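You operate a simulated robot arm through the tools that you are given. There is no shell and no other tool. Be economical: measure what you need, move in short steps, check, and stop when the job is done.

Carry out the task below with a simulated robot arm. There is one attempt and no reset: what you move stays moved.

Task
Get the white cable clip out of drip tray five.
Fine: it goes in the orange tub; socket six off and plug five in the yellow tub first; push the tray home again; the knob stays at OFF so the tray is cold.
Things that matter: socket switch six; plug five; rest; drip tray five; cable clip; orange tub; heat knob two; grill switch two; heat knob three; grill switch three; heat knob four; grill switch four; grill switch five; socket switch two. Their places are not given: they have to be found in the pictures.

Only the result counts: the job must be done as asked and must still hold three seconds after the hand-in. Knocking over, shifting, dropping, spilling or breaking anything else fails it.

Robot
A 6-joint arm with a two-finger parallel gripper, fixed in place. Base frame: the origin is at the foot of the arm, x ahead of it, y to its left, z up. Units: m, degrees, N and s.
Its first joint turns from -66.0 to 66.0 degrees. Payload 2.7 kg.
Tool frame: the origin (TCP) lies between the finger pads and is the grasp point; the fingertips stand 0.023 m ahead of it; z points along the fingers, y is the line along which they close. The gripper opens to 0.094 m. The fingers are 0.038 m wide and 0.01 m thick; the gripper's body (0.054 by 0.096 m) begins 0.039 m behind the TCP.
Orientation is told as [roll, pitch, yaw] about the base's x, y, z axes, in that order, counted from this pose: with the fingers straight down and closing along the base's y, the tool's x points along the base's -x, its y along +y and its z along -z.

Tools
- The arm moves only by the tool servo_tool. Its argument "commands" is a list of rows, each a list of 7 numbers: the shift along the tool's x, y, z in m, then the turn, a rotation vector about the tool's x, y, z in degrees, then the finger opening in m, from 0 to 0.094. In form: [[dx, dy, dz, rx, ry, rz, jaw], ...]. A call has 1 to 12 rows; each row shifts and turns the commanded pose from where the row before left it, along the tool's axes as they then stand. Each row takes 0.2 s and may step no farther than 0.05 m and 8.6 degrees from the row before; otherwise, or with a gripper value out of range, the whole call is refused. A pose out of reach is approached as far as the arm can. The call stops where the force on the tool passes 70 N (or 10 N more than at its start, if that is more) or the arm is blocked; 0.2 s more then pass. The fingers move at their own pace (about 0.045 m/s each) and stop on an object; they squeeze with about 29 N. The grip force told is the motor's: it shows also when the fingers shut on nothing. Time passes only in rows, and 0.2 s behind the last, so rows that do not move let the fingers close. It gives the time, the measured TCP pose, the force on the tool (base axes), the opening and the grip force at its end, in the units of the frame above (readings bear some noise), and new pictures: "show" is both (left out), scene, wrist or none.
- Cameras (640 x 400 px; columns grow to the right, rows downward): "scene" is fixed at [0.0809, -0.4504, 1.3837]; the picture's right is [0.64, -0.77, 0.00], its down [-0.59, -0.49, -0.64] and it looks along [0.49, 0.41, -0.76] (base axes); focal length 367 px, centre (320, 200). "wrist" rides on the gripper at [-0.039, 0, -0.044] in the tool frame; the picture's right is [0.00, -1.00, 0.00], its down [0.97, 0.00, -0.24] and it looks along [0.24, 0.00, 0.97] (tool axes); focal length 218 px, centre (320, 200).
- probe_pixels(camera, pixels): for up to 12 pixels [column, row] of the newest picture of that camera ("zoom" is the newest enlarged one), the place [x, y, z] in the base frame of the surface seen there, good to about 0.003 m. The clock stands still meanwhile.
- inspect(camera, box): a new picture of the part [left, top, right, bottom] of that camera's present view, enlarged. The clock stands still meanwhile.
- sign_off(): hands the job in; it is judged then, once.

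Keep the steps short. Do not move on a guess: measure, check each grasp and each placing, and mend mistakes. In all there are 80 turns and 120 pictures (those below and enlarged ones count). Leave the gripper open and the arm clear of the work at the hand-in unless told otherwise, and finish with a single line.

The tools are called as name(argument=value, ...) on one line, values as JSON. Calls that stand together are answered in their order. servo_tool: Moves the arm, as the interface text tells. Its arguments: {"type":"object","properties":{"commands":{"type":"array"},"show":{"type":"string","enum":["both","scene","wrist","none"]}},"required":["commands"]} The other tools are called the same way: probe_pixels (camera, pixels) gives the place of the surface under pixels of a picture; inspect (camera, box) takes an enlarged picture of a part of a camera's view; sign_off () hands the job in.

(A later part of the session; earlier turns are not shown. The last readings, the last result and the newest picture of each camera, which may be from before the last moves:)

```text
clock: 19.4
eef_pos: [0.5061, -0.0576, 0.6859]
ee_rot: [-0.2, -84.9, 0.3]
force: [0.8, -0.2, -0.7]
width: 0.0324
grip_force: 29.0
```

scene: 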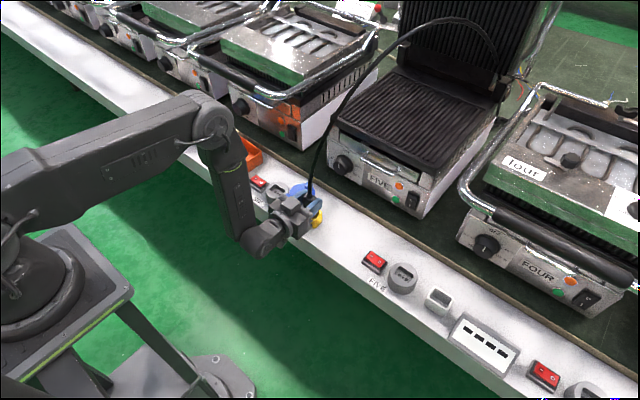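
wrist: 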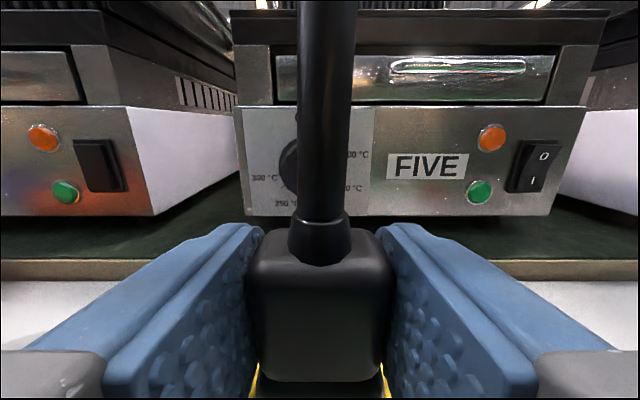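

No contact so far. I'll lower in 4 mm steps past the old contact height.

servo_tool(commands=[[0.004, 0, 0.0003, 0, 0, 0, 0.02], [0.004, 0, 0.0003, 0, 0, 0, 0.02], [0.004, 0, 0.0003, 0, 0, 0, 0.02], [0, 0, 0, 0, 0, 0, 0.02]], show="wrist")

```text
clock: 20.4
eef_pos: [0.5062, -0.0565, 0.6741]
ee_rot: [-0.1, -84.9, 0.0]
force: [0.4, 0.2, -0.3]
width: 0.0323
grip_force: 29.3
```

wrist: 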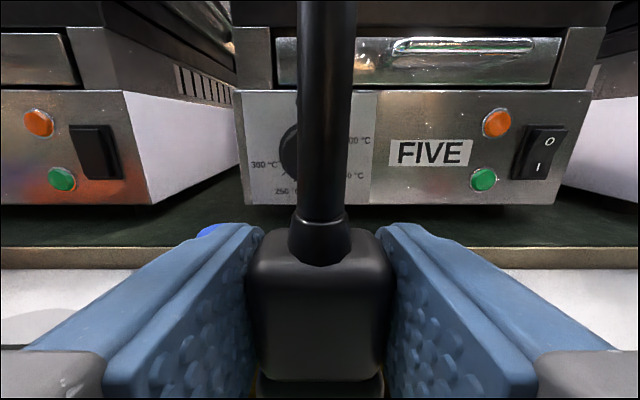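

There's no force at 0.674, so the flange has passed the rim. I'll lower 8 mm more.

servo_tool(commands=[[0.004, 0, 0.0003, 0, 0, 0, 0.02], [0.004, 0, 0.0003, 0, 0, 0, 0.02], [0, 0, 0, 0, 0, 0, 0.02]])

inspect(camera="scene", box=[290, 180, 340, 230])

```text
clock: 21.2
eef_pos: [0.5068, -0.0571, 0.6646]
ee_rot: [-0.1, -85.0, 0.0]
force: [0.3, 0.1, -0.5]
width: 0.0325
grip_force: 29.0
```

scene: 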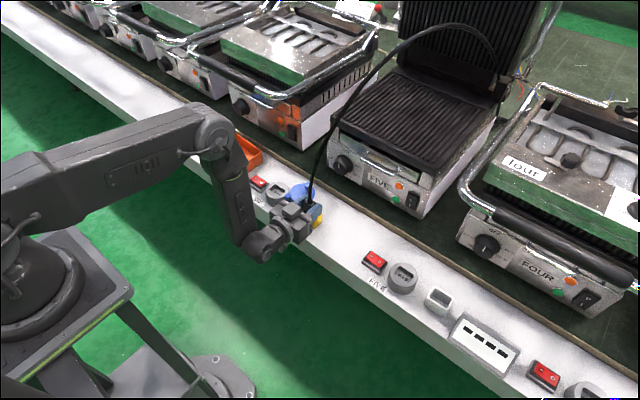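
wrist: 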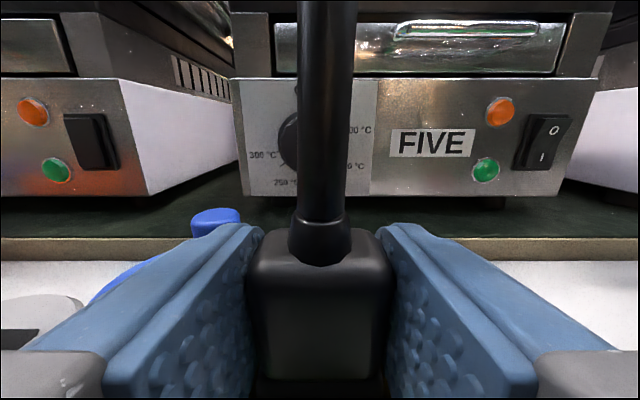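

```text
8.00 times, centred on (315, 205) of scene
```

zoom: 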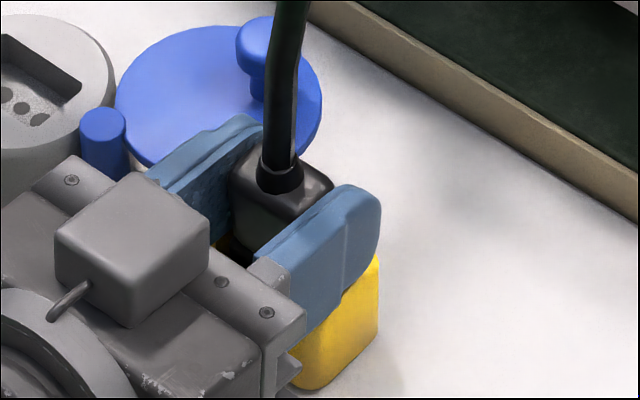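

The plug is in the tub with no force. I'll open to 0.05 and see whether it settles.

servo_tool(commands=[[0, 0, 0, 0, 0, 0, 0.048], [0, 0, 0, 0, 0, 0, 0.048], [0, 0, 0, 0, 0, 0, 0.048], [0, 0, -0.03, 0, 0, 0, 0.048], [0, 0, -0.04, 0, 0, 0, 0.048], [0, 0, -0.04, 0, 0, 0, 0.048]])

inspect(camera="scene", box=[260, 160, 360, 230])

```text
clock: 22.6
eef_pos: [0.3974, -0.0546, 0.6743]
ee_rot: [-0.5, -85.0, 0.3]
force: [-0.3, -0.5, -0.3]
width: 0.0479
grip_force: 0.1
```

scene: 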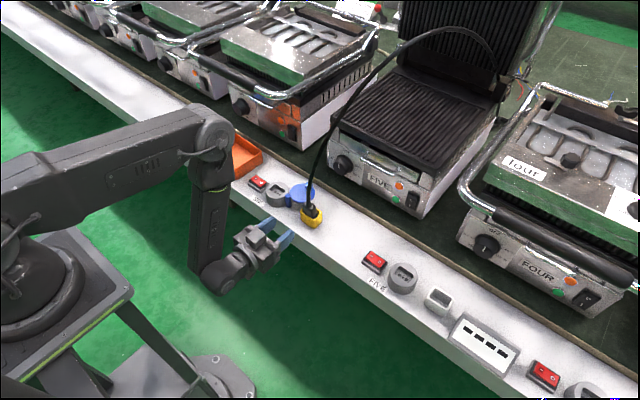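
wrist: 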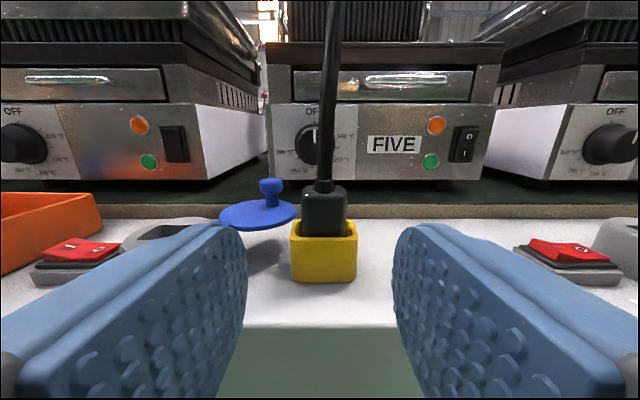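

```text
5.71 times, centred on (310, 195) of scene
```

zoom: 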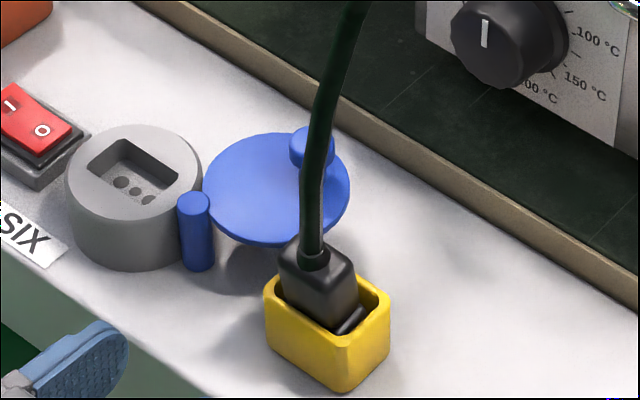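

The plug is in the yellow tub. Now the tray: I'll measure the handle bar, tray front and cable path.

inspect(camera="wrist", box=[250, 40, 530, 200])

inspect(camera="scene", box=[330, 120, 430, 200])

probe_pixels(camera="zoom", pixels=[[225, 165], [245, 150], [300, 205], [360, 240], [420, 270], [445, 250], [300, 180], [150, 80], [500, 250], [300, 170], [240, 190], [420, 240]])

probe_pixels(camera="scene", pixels=[[312, 190], [316, 165], [325, 130], [340, 100], [365, 70], [400, 45], [440, 25], [490, 45]])

```text
2.29 times, centred on (390, 120) of wrist
```

zoom: 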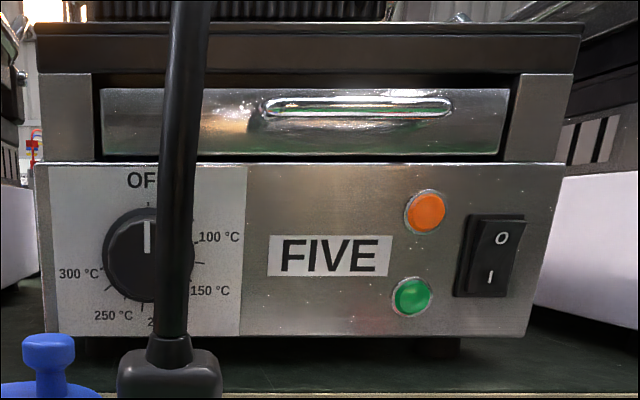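

```text
5.00 times, centred on (380, 160) of scene
```

zoom: 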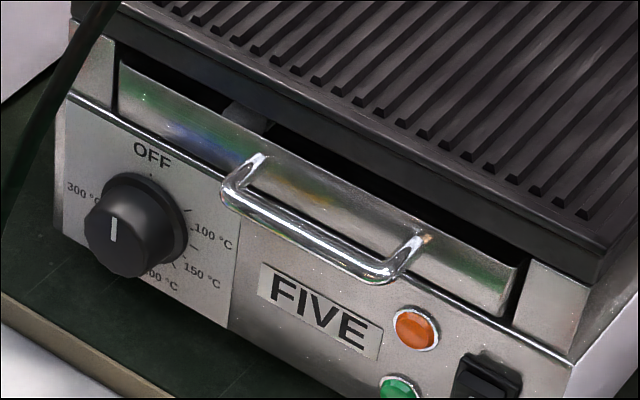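

```text
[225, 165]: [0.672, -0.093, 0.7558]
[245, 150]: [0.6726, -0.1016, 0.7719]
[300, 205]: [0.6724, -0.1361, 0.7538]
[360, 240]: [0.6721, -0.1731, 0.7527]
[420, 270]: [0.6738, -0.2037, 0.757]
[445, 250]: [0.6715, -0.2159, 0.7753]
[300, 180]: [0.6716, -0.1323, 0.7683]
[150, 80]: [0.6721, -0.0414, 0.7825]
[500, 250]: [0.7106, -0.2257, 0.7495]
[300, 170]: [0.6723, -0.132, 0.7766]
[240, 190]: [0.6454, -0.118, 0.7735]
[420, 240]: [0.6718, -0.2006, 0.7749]
```

```text
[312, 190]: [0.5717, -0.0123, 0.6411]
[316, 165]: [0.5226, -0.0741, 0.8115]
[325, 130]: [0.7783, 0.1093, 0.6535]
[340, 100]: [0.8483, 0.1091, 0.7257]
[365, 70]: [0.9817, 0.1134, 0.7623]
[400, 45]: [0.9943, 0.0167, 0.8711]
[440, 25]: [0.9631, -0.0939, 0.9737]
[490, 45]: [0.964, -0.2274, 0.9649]
```

probe_pixels(camera="zoom", pixels=[[228, 195], [262, 208], [290, 224], [320, 240], [350, 257], [380, 272], [400, 262], [412, 248], [250, 168], [290, 218], [290, 230]])

probe_pixels(camera="wrist", pixels=[[370, 83], [390, 86], [405, 86], [430, 86], [443, 84], [410, 82], [410, 89], [335, 60], [331, 120], [333, 30]])

probe_pixels(camera="scene", pixels=[[309, 185], [312, 172], [317, 158], [324, 138], [333, 118], [348, 96], [375, 65], [402, 44], [430, 30], [465, 25]])

```text
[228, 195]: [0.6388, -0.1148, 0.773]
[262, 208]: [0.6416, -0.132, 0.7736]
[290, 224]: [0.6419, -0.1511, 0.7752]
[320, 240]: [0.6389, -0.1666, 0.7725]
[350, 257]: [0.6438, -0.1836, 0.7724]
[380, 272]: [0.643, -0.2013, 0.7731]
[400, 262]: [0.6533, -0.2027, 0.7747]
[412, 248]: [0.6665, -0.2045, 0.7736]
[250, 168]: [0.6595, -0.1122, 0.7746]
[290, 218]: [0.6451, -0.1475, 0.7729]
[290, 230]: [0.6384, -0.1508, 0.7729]
```

```text
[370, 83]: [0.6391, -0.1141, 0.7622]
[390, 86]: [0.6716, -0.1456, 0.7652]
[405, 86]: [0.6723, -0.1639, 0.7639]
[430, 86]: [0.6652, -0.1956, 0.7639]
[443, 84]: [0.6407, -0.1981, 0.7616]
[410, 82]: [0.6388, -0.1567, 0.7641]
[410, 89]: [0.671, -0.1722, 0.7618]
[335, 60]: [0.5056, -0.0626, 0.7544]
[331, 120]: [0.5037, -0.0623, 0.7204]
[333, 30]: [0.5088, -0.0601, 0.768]
```

```text
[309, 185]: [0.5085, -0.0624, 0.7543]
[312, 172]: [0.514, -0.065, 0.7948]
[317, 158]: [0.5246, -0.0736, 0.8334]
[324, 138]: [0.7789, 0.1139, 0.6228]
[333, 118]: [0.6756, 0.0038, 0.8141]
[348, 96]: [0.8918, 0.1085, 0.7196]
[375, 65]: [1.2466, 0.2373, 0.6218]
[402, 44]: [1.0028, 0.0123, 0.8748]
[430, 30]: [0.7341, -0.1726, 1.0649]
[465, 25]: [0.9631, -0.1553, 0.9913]
```

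The handle bar runs y -0.113 to -0.203 at x≈0.642, z≈0.769, and the tray front is at x=0.672. The cable is well to the side. I'll grip the bar from the front with the fingers above and below it. First I raise, move to y≈-0.16 and roll the tool.

servo_tool(commands=[[-0.032, -0.035, -0.003, 0, 0, 0, 0.048], [-0.032, -0.035, -0.003, 0, 0, 0, 0.048], [-0.03, -0.034, -0.003, 0, 0, 0, 0.048], [0, 0, 0, 0, 0, 8.5, 0.048], [0, 0, 0, 0, 0, 8.5, 0.048], [0, 0, 0, 0, 0, 8.5, 0.048], [0, 0, 0, 0, 0, 8.5, 0.048], [0, 0, 0, 0, 0, 8.5, 0.048], [0, 0, 0, 0, 0, 8.5, 0.048], [0, 0, 0, 0, 0, 8.5, 0.048], [0, 0, 0, 0, 0, 8.5, 0.048], [0, 0, 0, 0, 0, 8.5, 0.048]], show="none")

servo_tool(commands=[[0, 0, 0, 0, 0, 6.75, 0.048], [0, 0, 0, 0, 0, 6.75, 0.048], [0, 0, 0, 0, 0, 0, 0.048]])

```text
clock: 25.2
eef_pos: [0.3979, -0.1615, 0.7691]
ee_rot: [84.7, -13.3, -88.8]
force: [-0.8, -0.5, -0.4]
width: 0.048
grip_force: 0.1
```

```text
clock: 26.0
eef_pos: [0.3983, -0.1614, 0.7694]
ee_rot: [85.0, 0.1, -90.0]
force: [-0.4, -0.6, -0.3]
width: 0.048
grip_force: 0.0
```

scene: 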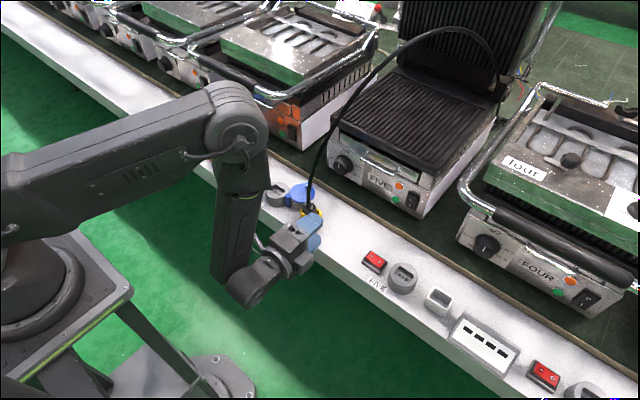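
wrist: 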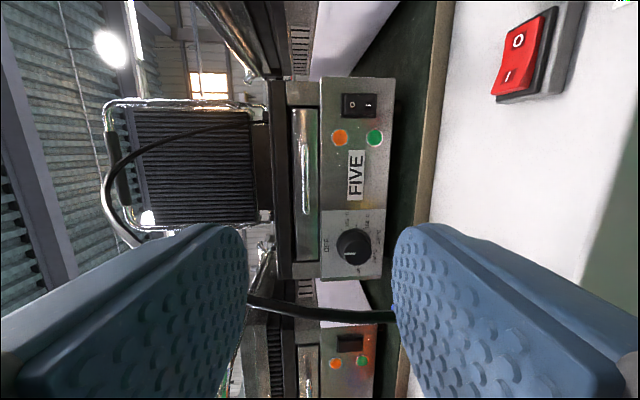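

The tool is rolled correctly. I'll level it by 5° and advance to x≈0.59.

servo_tool(commands=[[0, 0, 0, -5, 0, 0, 0.048], [0, 0, 0.048, 0, 0, 0, 0.048], [0, 0, 0.048, 0, 0, 0, 0.048], [0, 0, 0.048, 0, 0, 0, 0.048], [0, 0, 0.046, 0, 0, 0, 0.048], [0, 0, 0, 0, 0, 0, 0.048]])

```text
clock: 27.4
eef_pos: [0.5905, -0.1626, 0.77]
ee_rot: [89.8, 0.0, -90.0]
force: [0.6, 1.0, -0.5]
width: 0.048
grip_force: 0.1
```

scene: 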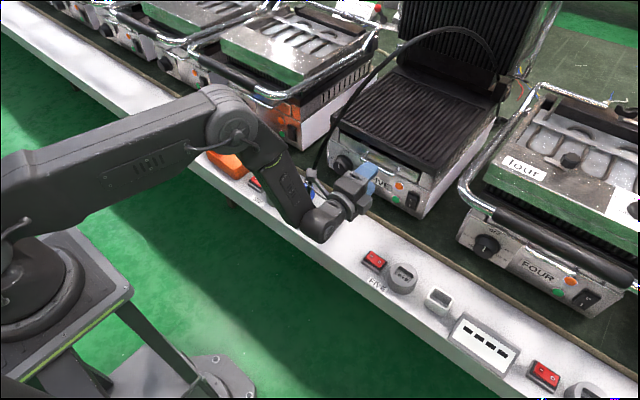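
wrist: 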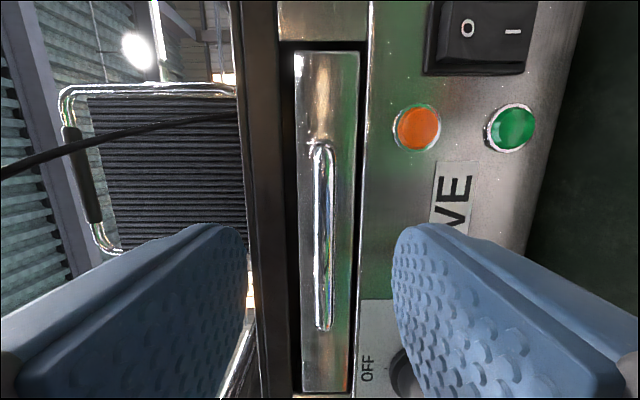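

The bar is centred between the fingers at column 323. I'll advance 0.045 m and close.

servo_tool(commands=[[0, 0, 0.025, 0, 0, 0, 0.048], [0, 0, 0.02, 0, 0, 0, 0.048], [0, 0, 0, 0, 0, 0, 0.03], [0, 0, 0, 0, 0, 0, 0.0], [0, 0, 0, 0, 0, 0, 0.0], [0, 0, 0, 0, 0, 0, 0.0]])

```text
clock: 28.8
eef_pos: [0.6331, -0.162, 0.7676]
ee_rot: [89.4, 0.1, -90.0]
force: [0.3, 0.1, -13.8]
width: 0.0105
grip_force: 44.6
```

scene: 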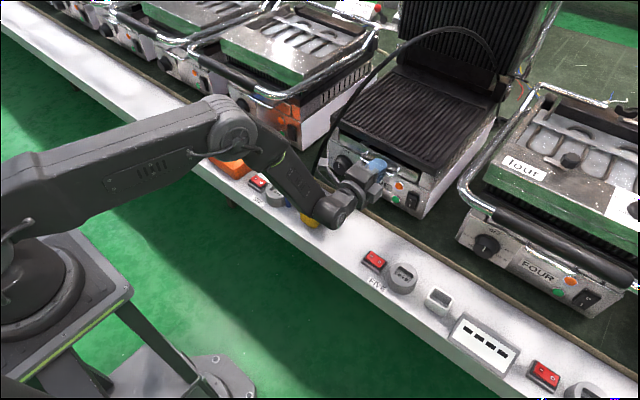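
wrist: 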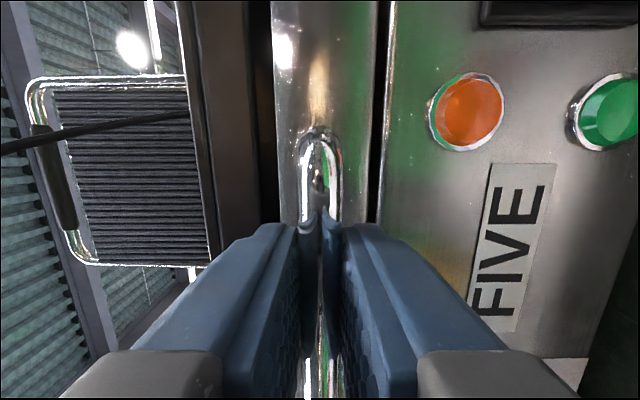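

The bar is held at 0.0105 m. I'll lower 2 mm to relieve the load and pull slowly by 0.06 m.

servo_tool(commands=[[0, -0.002, 0, 0, 0, 0, 0.0], [0, 0, -0.01, 0, 0, 0, 0.0], [0, 0, -0.01, 0, 0, 0, 0.0], [0, 0, -0.02, 0, 0, 0, 0.0], [0, 0, -0.02, 0, 0, 0, 0.0]])

```text
clock: 30.0
eef_pos: [0.5726, -0.1616, 0.7674]
ee_rot: [89.7, 0.0, -90.1]
force: [12.0, -11.1, -18.9]
width: 0.0106
grip_force: 45.2
```

scene: 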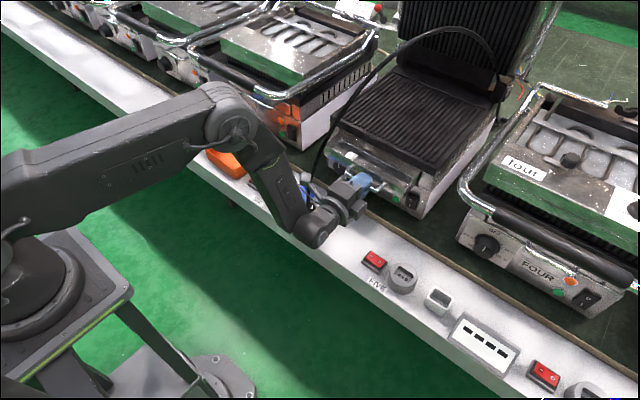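
wrist: 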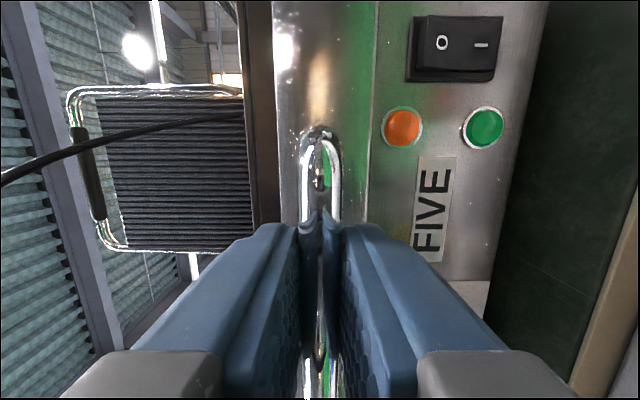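

The tray slides. I'll look into it from the scene camera.

inspect(camera="scene", box=[310, 120, 430, 210])

```text
4.44 times, centred on (370, 165) of scene
```

zoom: 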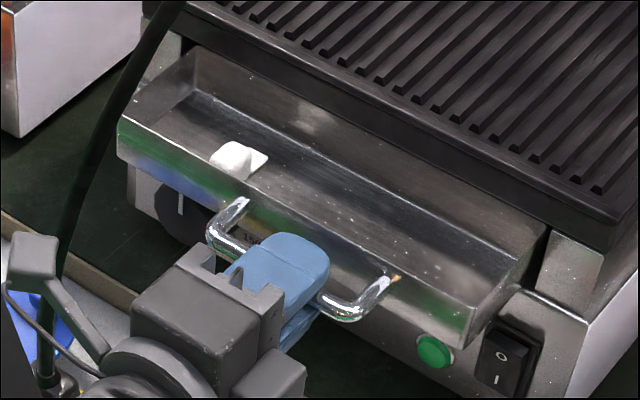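

The white clip is visible at zoom (238,158), near the front wall. I'll measure it, the tray walls and the plate edge.

probe_pixels(camera="zoom", pixels=[[222, 160], [235, 148], [240, 170], [258, 158], [235, 158], [290, 165], [125, 120], [200, 55], [270, 205], [400, 140], [190, 100], [300, 120]])

inspect(camera="scene", box=[340, 140, 380, 165])

probe_pixels(camera="scene", pixels=[[311, 180], [316, 160], [322, 145], [330, 125], [338, 110], [350, 92]])

```text
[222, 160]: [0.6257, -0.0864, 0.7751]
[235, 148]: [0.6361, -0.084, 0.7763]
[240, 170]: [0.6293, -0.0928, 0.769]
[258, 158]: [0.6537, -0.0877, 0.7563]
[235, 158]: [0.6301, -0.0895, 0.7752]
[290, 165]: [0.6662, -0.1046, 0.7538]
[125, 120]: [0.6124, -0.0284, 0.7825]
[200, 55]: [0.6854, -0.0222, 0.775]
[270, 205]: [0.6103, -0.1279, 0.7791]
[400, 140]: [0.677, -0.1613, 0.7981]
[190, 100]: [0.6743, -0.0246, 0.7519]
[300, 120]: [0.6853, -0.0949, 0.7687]
```

```text
16.00 times, centred on (360, 152) of scene
```

zoom: 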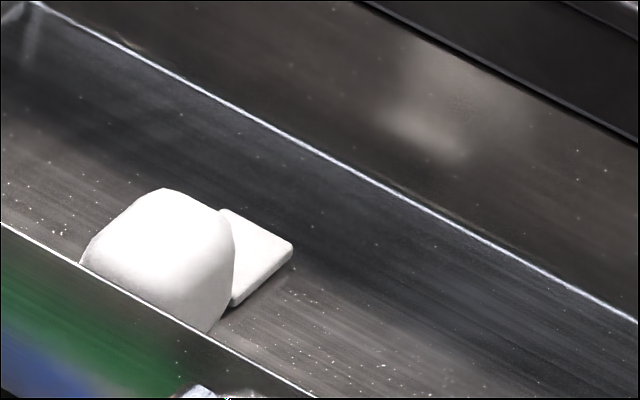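

```text
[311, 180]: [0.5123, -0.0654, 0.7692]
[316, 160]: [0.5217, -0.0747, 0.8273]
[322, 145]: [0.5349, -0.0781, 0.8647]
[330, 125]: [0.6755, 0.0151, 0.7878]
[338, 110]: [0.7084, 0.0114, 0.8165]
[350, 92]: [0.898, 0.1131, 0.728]
```

The clip sits at about (0.633, -0.089), top z 0.777, on a floor at z 0.752. The tray is about 0.06 m out with its back wall at x≈0.685, so I won't pull further. I'll open the fingers only a little around the bar to check that the tray doesn't tip.

servo_tool(commands=[[0, 0, 0, 0, 0, 0, 0.024], [0, 0, 0, 0, 0, 0, 0.024], [0, 0, 0, 0, 0, 0, 0.024]])

probe_pixels(camera="wrist", pixels=[[20, 172], [60, 152], [120, 135], [180, 122], [230, 113], [300, 180], [335, 180], [290, 100]])

probe_pixels(camera="scene", pixels=[[326, 135], [329, 128], [333, 120], [337, 113], [342, 106], [347, 99], [352, 92], [360, 83], [380, 63], [400, 49], [420, 38], [445, 29]])

inspect(camera="scene", box=[290, 20, 500, 180])

```text
clock: 30.8
eef_pos: [0.573, -0.1585, 0.7679]
ee_rot: [90.1, 0.0, -90.0]
force: [0.4, 0.2, -0.3]
width: 0.0237
grip_force: 0.0
```

scene: 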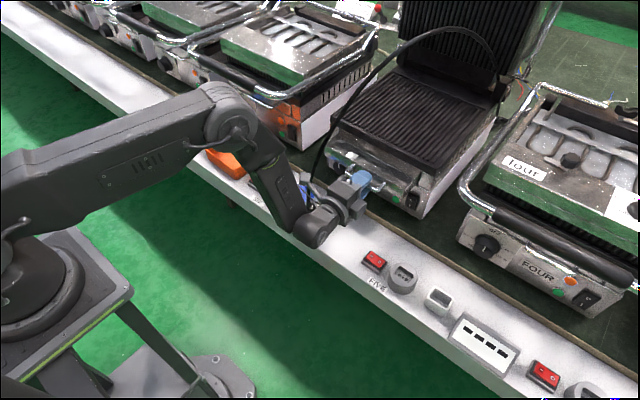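
wrist: 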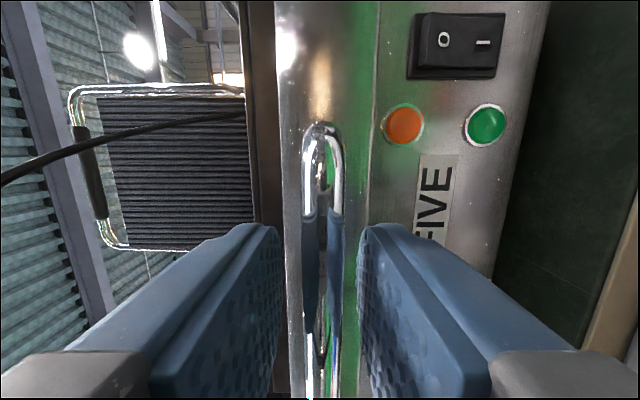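

```text
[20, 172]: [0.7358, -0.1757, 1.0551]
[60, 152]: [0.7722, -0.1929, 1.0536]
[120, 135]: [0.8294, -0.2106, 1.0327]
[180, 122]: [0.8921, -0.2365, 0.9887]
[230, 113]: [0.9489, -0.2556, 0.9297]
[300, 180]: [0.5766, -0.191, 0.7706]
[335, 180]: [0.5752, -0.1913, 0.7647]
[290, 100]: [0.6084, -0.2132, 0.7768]
```

```text
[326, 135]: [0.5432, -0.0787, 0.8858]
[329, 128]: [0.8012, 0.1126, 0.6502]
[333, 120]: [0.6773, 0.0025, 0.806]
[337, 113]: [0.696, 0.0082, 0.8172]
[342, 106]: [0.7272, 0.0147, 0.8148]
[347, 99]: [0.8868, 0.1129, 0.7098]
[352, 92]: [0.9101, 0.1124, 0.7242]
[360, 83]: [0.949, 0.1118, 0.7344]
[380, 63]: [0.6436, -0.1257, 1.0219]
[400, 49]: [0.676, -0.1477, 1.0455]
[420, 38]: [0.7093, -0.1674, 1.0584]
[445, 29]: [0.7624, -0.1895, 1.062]
```

```text
2.50 times, centred on (395, 100) of scene
```

zoom: 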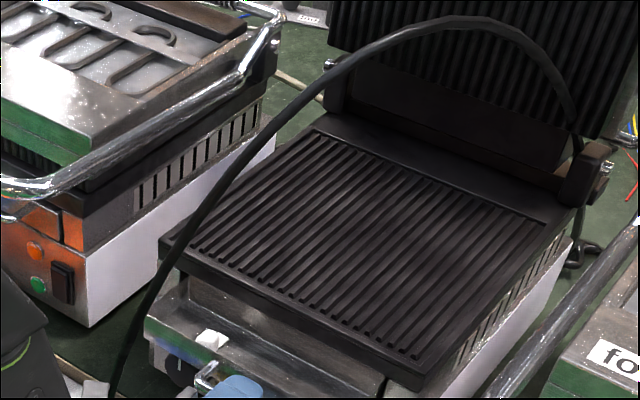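

The tray stays put when released, so it runs on rails. The cable runs (0.51,-0.065,0.77) → (0.543,-0.079,0.886) → (0.644,-0.126,1.02), right in front of the clip. I'll reach the clip from the cable's +y side with a tilted tool. First I back off from the handle and unroll.

servo_tool(commands=[[0, 0, -0.02, 0, 0, 0, 0.03], [0, 0, -0.045, 0, 0, 0, 0.04], [0, 0, -0.045, 0, 0, 0, 0.04], [0, 0, -0.045, 0, 0, 0, 0.04], [0, 0, -0.03, 0, 0, 0, 0.04], [0, 0, 0, 0, 0, -8.5, 0.04], [0, 0, 0, 0, 0, -8.5, 0.04], [0, 0, 0, 0, 0, -8.5, 0.04], [0, 0, 0, 0, 0, -8.5, 0.04], [0, 0, 0, 0, 0, -8.5, 0.04], [0, 0, 0, 0, 0, -8.5, 0.04], [0, 0, 0, 0, 0, -8.5, 0.04]], show="none")

servo_tool(commands=[[0, 0, 0, 0, 0, -8.5, 0.04], [0, 0, 0, 0, 0, -8.5, 0.04], [0, 0, 0, 0, 0, -8.5, 0.04], [0, 0, 0, 0, 0, -5, 0.04], [-0.03, 0.038, 0, 0, 0, 0, 0.04], [-0.03, 0.038, 0, 0, 0, 0, 0.04], [-0.03, 0.038, 0, 0, 0, 0, 0.04], [-0.03, 0.038, 0, 0, 0, 0, 0.04], [-0.03, 0.038, 0, 0, 0, 0, 0.04], [0, 0, 0, 0, 0, 0, 0.04]])

```text
clock: 33.4
eef_pos: [0.3873, -0.1612, 0.7677]
ee_rot: [89.8, -59.6, -89.9]
force: [0.3, -0.1, -0.3]
width: 0.0401
grip_force: 0.0
```

```text
clock: 35.6
eef_pos: [0.3875, 0.0326, 0.918]
ee_rot: [3.2, -89.9, -3.2]
force: [-0.1, 0.1, 0.3]
width: 0.0402
grip_force: 0.1
```

scene: 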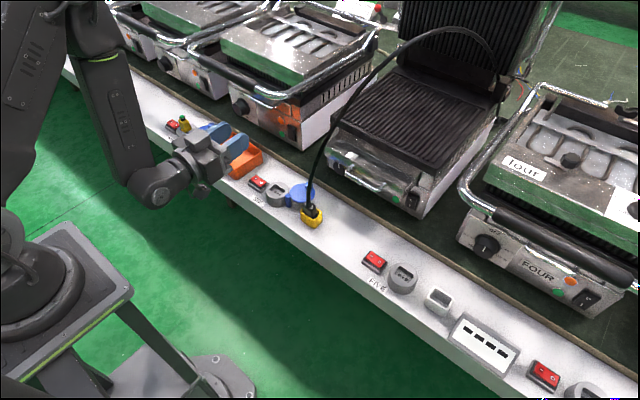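
wrist: 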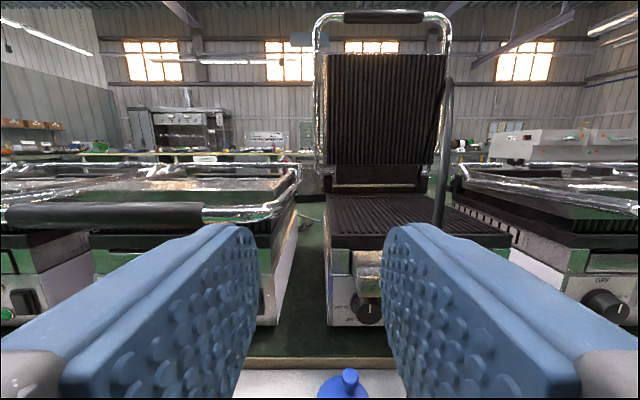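

The tool is unrolled on the +y side of the cable. Now I'll set the tilted grasp orientation [-16, -25, -12] here in free space.

servo_tool(commands=[[0, 0, 0, 0, 8.125, 0, 0.04], [0, 0, 0, 0, 8.125, 0, 0.04], [0, 0, 0, 0, 8.125, 0, 0.04], [0, 0, 0, 0, 8.125, 0, 0.04], [0, 0, 0, 0, 8.125, 0, 0.04], [0, 0, 0, 0, 8.125, 0, 0.04], [0, 0, 0, 0, 8.125, 0, 0.04], [0, 0, 0, 0, 8.125, 0, 0.04], [0, 0, 0, 8, 0, 0, 0.04], [0, 0, 0, 8, 0, 0, 0.04], [0, 0, 0, 2.54, 1.5, 5.22, 0.04], [0, 0, 0, 2.54, 1.5, 5.22, 0.04]])

inspect(camera="scene", box=[290, 120, 410, 210])

```text
clock: 38.2
eef_pos: [0.3762, 0.0206, 0.9073]
ee_rot: [-16.0, -32.6, -12.8]
force: [-0.6, 0.4, 0.0]
width: 0.0401
grip_force: 0.1
out of reach, approached as far as the arm can: row 7, 8
```

scene: 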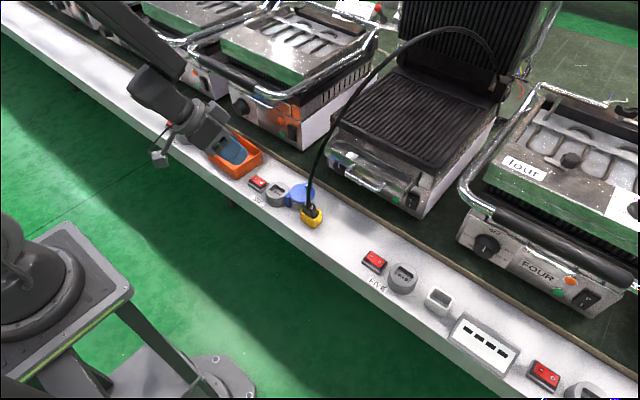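
wrist: 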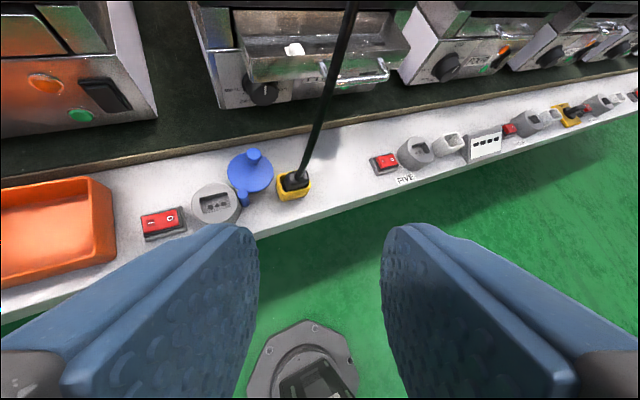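

```text
4.44 times, centred on (350, 165) of scene
```

zoom: 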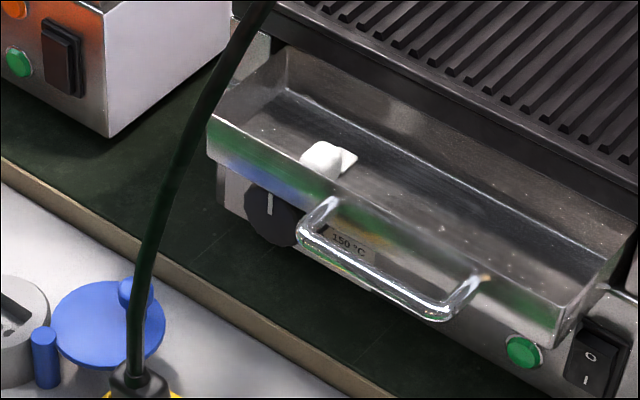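

The pose still seems to be settling. I'll wait a moment and read it again.

servo_tool(commands=[[0, 0, 0, 0, 0, 0, 0.04], [0, 0, 0, 0, 0, 0, 0.04], [0, 0, 0, 0, 0, 0, 0.04]], show="none")

inspect(camera="wrist", box=[240, 20, 400, 100])

probe_pixels(camera="zoom", pixels=[[195, 110], [215, 110], [235, 110], [205, 125], [215, 100], [225, 120], [150, 150], [10, 60], [15, 140], [500, 160], [415, 30], [320, 240]])

```text
clock: 39.0
eef_pos: [0.3764, 0.0194, 0.9088]
ee_rot: [-15.9, -32.6, -12.7]
force: [0.2, -0.1, -0.1]
width: 0.0401
grip_force: 0.2
```

```text
4.00 times, centred on (320, 60) of wrist
```

zoom: 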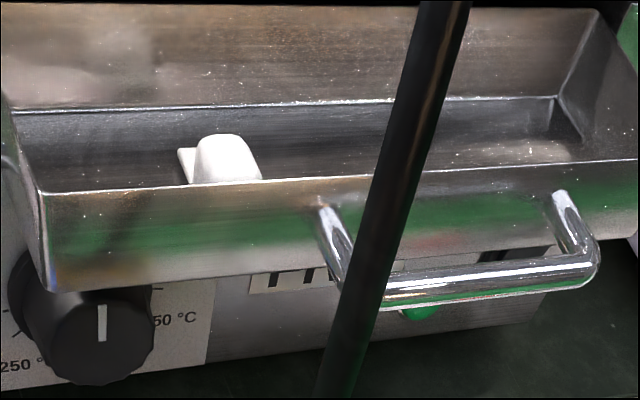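

```text
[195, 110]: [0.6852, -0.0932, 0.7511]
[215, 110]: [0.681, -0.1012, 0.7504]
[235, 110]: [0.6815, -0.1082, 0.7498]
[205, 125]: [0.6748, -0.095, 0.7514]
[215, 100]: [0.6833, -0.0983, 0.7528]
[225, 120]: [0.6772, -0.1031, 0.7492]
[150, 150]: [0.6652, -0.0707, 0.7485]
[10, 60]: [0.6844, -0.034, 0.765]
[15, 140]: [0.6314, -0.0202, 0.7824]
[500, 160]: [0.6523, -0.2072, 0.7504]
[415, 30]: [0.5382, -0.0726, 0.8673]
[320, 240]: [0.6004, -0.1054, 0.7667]
```

probe_pixels(camera="zoom", pixels=[[197, 165], [205, 145], [222, 138], [240, 145], [255, 170], [225, 160], [215, 175], [185, 155], [184, 178], [45, 193], [300, 178], [225, 184]])

inspect(camera="scene", box=[340, 140, 380, 165])

probe_pixels(camera="zoom", pixels=[[100, 255], [165, 200], [150, 240], [210, 225], [200, 300], [215, 270], [230, 240], [265, 245], [235, 300], [285, 250], [100, 270], [250, 345]])

```text
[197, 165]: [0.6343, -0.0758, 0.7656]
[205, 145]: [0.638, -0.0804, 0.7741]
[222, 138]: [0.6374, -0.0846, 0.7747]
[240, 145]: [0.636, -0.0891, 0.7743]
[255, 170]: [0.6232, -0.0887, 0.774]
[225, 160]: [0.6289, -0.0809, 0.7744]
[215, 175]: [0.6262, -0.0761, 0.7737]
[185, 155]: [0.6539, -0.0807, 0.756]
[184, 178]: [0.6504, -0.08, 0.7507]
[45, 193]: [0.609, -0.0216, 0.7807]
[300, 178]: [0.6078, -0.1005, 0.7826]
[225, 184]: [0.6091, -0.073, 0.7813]
```

```text
16.00 times, centred on (360, 152) of scene
```

zoom: 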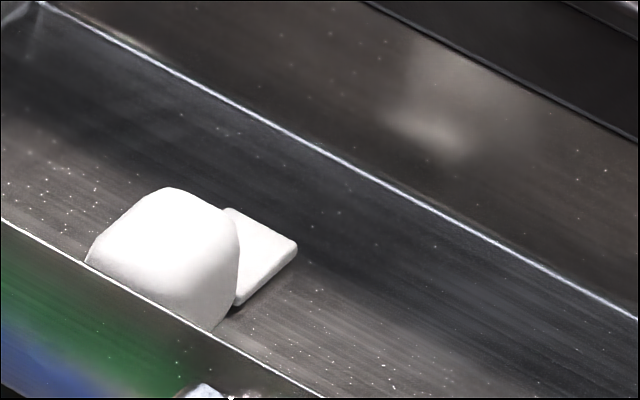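

```text
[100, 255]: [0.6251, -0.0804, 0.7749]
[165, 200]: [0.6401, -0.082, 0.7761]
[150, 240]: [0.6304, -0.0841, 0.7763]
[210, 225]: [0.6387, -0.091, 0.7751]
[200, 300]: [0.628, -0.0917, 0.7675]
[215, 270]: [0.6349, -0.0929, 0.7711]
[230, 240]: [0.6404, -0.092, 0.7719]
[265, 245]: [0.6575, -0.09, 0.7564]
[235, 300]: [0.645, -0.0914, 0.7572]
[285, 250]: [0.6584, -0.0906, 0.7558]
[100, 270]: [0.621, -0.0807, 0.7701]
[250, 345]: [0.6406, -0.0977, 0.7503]
```

The clip's hump is x 0.622–0.641, y -0.076 to -0.093, top 0.776, with a thin tab behind it. Before approaching I'll check the neighbouring grill's bar for clearance.

probe_pixels(camera="scene", pixels=[[215, 70], [262, 97], [290, 97], [320, 88], [345, 78], [372, 62], [376, 45], [330, 132], [345, 122], [385, 138], [320, 140], [300, 150]])

```text
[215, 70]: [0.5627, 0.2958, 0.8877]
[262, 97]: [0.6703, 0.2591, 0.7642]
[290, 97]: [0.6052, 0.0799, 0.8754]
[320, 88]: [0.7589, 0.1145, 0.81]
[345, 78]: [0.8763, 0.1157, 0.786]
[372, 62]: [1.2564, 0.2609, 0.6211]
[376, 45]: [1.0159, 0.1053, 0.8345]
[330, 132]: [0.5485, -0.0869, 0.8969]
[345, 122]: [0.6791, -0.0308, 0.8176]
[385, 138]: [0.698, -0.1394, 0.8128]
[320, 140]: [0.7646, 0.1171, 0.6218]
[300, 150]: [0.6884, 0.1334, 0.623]
```

The neighbour's bar ends at y≈0.08, z≈0.88, so I have room at y≈-0.04. I'll move to about (0.52, 0.01, 0.93), correct the pitch to -25 there and look.

servo_tool(commands=[[-0.0439, 0.0128, 0.0165, 0, 0, 0, 0.04], [-0.0439, 0.0128, 0.0165, 0, 0, 0, 0.04], [-0.0439, 0.0128, 0.0165, 0, 0, 0, 0.04], [0, 0, 0, 0, 7.3, -2.1, 0.04], [0, 0, 0, 0, 0, 0, 0.04]])

```text
clock: 40.2
eef_pos: [0.521, 0.0093, 0.9307]
ee_rot: [-16.0, -24.9, -12.7]
force: [0.6, -0.6, -0.4]
width: 0.04
grip_force: 0.0
```

scene: 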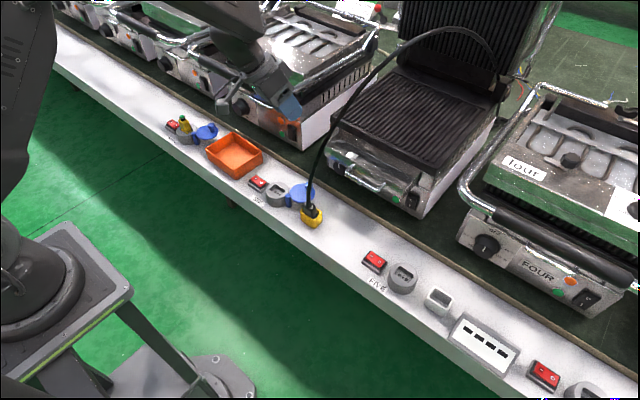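
wrist: 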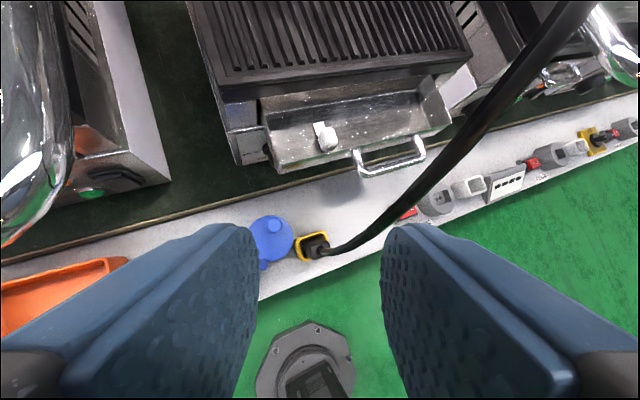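

The clip shows at (322,135) in the wrist view, with the cable off to the right. I'll go to the pre-grasp point (0.603, -0.045, 0.877).

servo_tool(commands=[[-0.024, -0.0013, 0.012, 0, 0, 0, 0.036], [-0.024, -0.0013, 0.012, 0, 0, 0, 0.036], [-0.006, -0.0038, 0.035, 0, 0, 0, 0.036], [-0.006, -0.0038, 0.035, 0, 0, 0, 0.036], [0, 0, 0, 0, 0, 0, 0.036]])

```text
clock: 41.4
eef_pos: [0.604, -0.0455, 0.8797]
ee_rot: [-16.0, -25.0, -12.8]
force: [-0.2, -0.5, -0.8]
width: 0.0361
grip_force: 0.0
```

scene: 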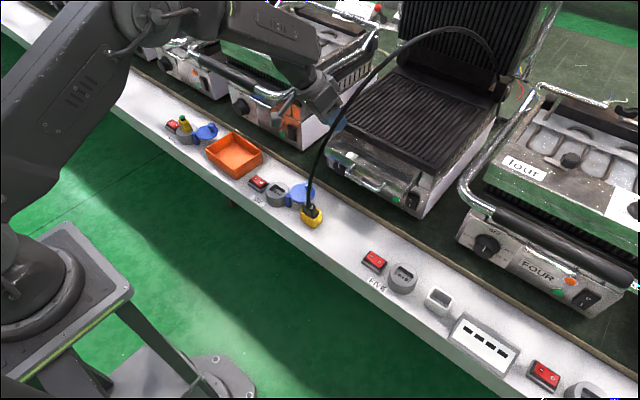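
wrist: 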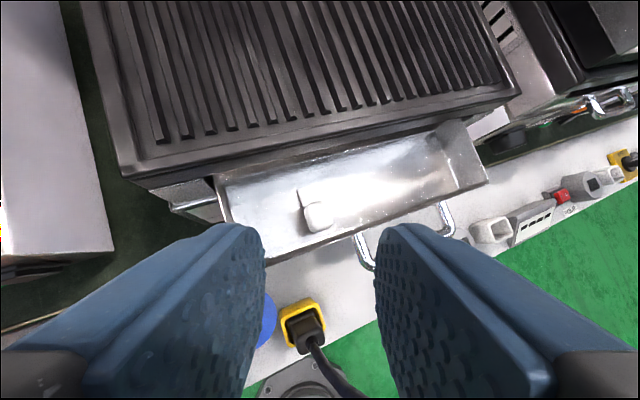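

I have a clear top view. I'll measure the clip from here.

inspect(camera="wrist", box=[260, 150, 400, 260])

probe_pixels(camera="wrist", pixels=[[304, 210], [310, 230], [331, 224], [325, 203], [318, 217], [302, 192], [312, 190], [260, 235], [330, 240], [300, 160], [250, 165]])

```text
3.64 times, centred on (330, 205) of wrist
```

zoom: 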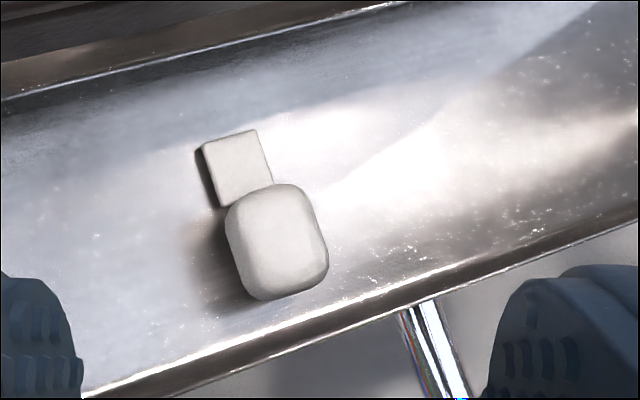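

```text
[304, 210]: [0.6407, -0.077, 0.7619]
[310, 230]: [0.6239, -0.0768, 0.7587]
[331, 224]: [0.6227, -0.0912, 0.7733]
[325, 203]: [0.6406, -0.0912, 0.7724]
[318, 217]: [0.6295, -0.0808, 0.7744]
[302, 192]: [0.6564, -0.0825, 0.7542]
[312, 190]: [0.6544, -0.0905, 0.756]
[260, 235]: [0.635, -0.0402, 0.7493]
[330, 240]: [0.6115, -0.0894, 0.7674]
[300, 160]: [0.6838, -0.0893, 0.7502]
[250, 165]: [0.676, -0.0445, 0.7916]
```

The hump centre is at (0.632, -0.084), almost exactly along the tool axis. I'll descend 0.07 m along it, then look.

servo_tool(commands=[[0.001, 0.0005, 0.035, 0, 0, 0, 0.036], [0.001, 0.001, 0.035, 0, 0, 0, 0.036], [0, 0, 0, 0, 0, 0, 0.036]])

inspect(camera="scene", box=[290, 80, 410, 210])

```text
clock: 42.2
eef_pos: [0.6233, -0.0679, 0.8182]
ee_rot: [-16.0, -25.0, -12.7]
force: [0.1, 0.1, -0.7]
width: 0.036
grip_force: 0.0
```

scene: 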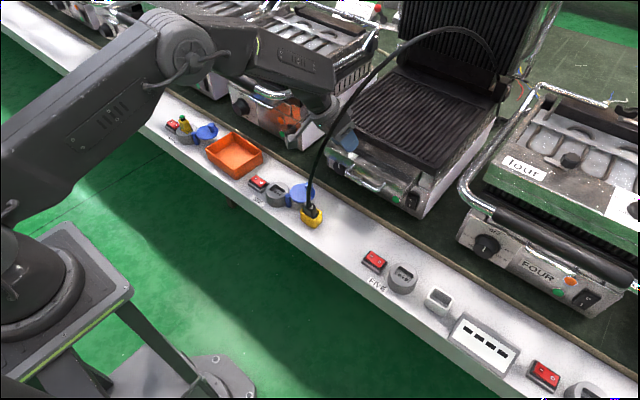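
wrist: 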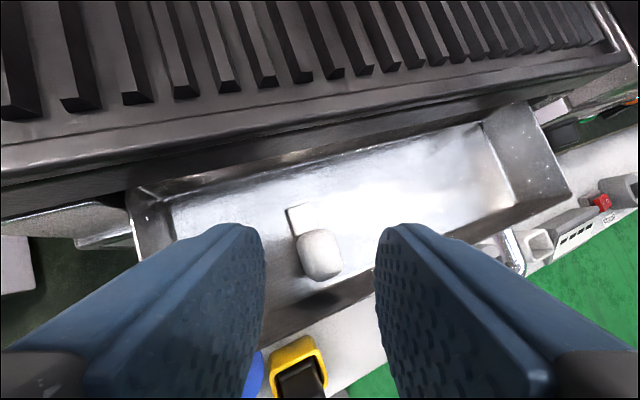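

```text
3.08 times, centred on (350, 145) of scene
```

zoom: 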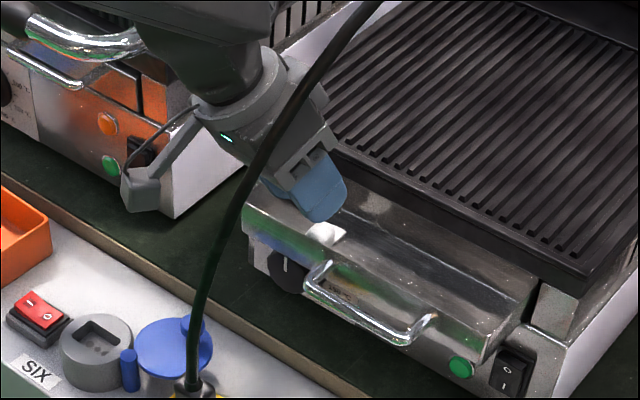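

Centred, with no contact. I'll descend the last 0.033 m slowly.

servo_tool(commands=[[-0.001, 0.0003, 0.012, 0, 0, 0, 0.036], [-0.001, 0.0002, 0.012, 0, 0, 0, 0.036], [0, 0, 0.008, 0, 0, 0, 0.036], [0, 0, 0, 0, 0, 0, 0.036]])

inspect(camera="scene", box=[320, 110, 400, 190])

```text
clock: 43.2
eef_pos: [0.6343, -0.0777, 0.789]
ee_rot: [-16.0, -25.1, -12.6]
force: [0.3, 0.6, -0.5]
width: 0.0361
grip_force: 0.0
```

scene: 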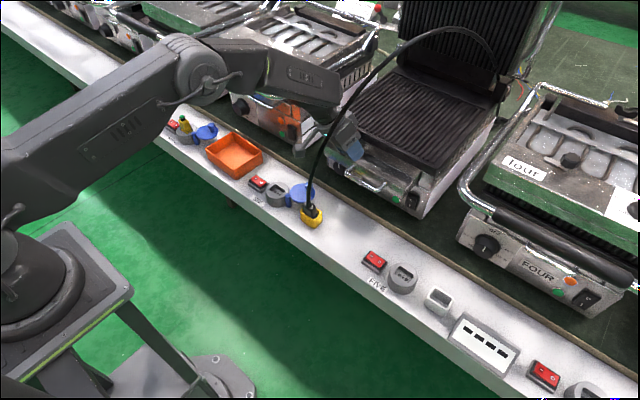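
wrist: 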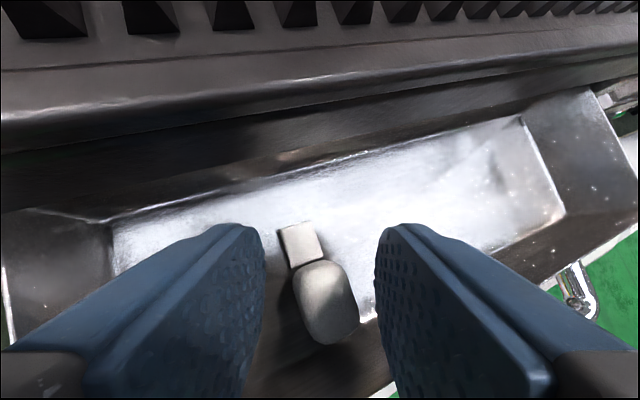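

```text
5.00 times, centred on (360, 150) of scene
```

zoom: 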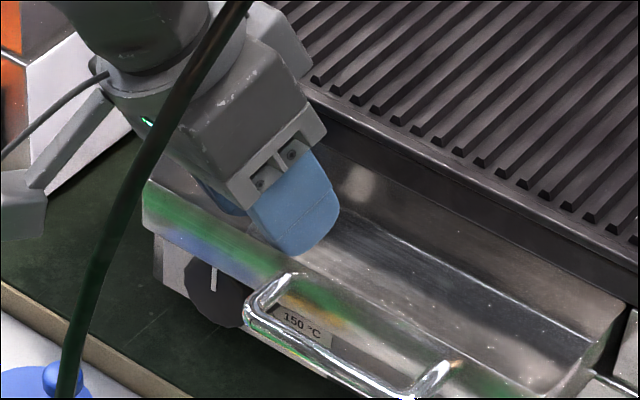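

The hump is between the pads with no contact. I'll close the fingers.

servo_tool(commands=[[0, 0, 0, 0, 0, 0, 0.025], [0, 0, 0, 0, 0, 0, 0.01], [0, 0, 0, 0, 0, 0, 0.0], [0, 0, 0, 0, 0, 0, 0.0]], show="wrist")

```text
clock: 44.2
eef_pos: [0.6345, -0.0792, 0.7878]
ee_rot: [-16.0, -25.1, -12.8]
force: [0.5, -0.6, 0.6]
width: 0.0161
grip_force: 29.2
```

wrist: 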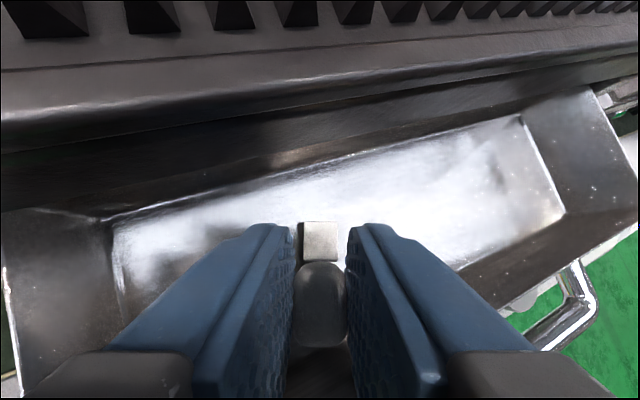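

The clip is held at 0.016 m. I'll lift slowly back along the tool axis.

servo_tool(commands=[[0, 0, -0.01, 0, 0, 0, 0.0], [0, 0, -0.015, 0, 0, 0, 0.0], [0, 0, -0.025, 0, 0, 0, 0.0], [0, 0, -0.03, 0, 0, 0, 0.0], [0, 0, 0, 0, 0, 0, 0.0]])

```text
clock: 45.4
eef_pos: [0.6103, -0.0492, 0.857]
ee_rot: [-16.0, -24.9, -12.7]
force: [1.1, -0.2, 0.7]
width: 0.0164
grip_force: 29.1
```

scene: 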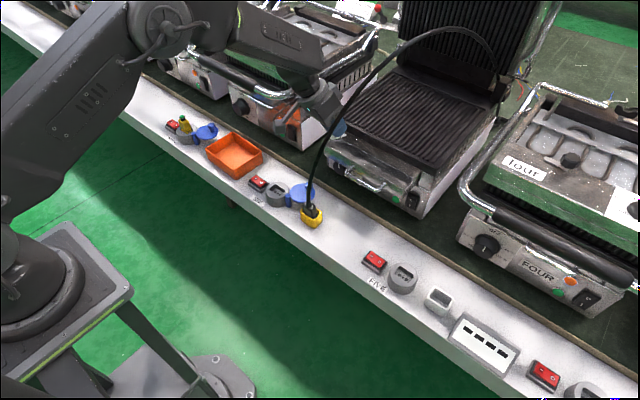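
wrist: 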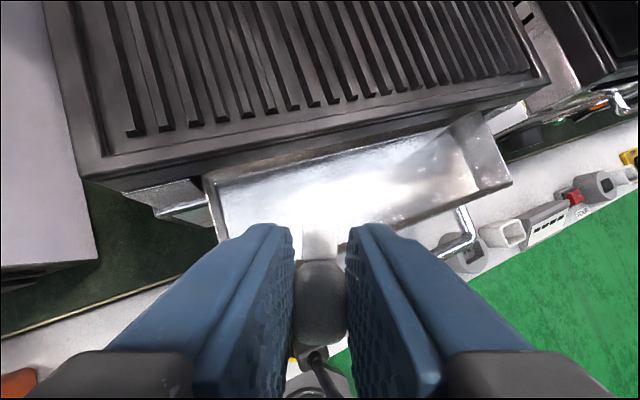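

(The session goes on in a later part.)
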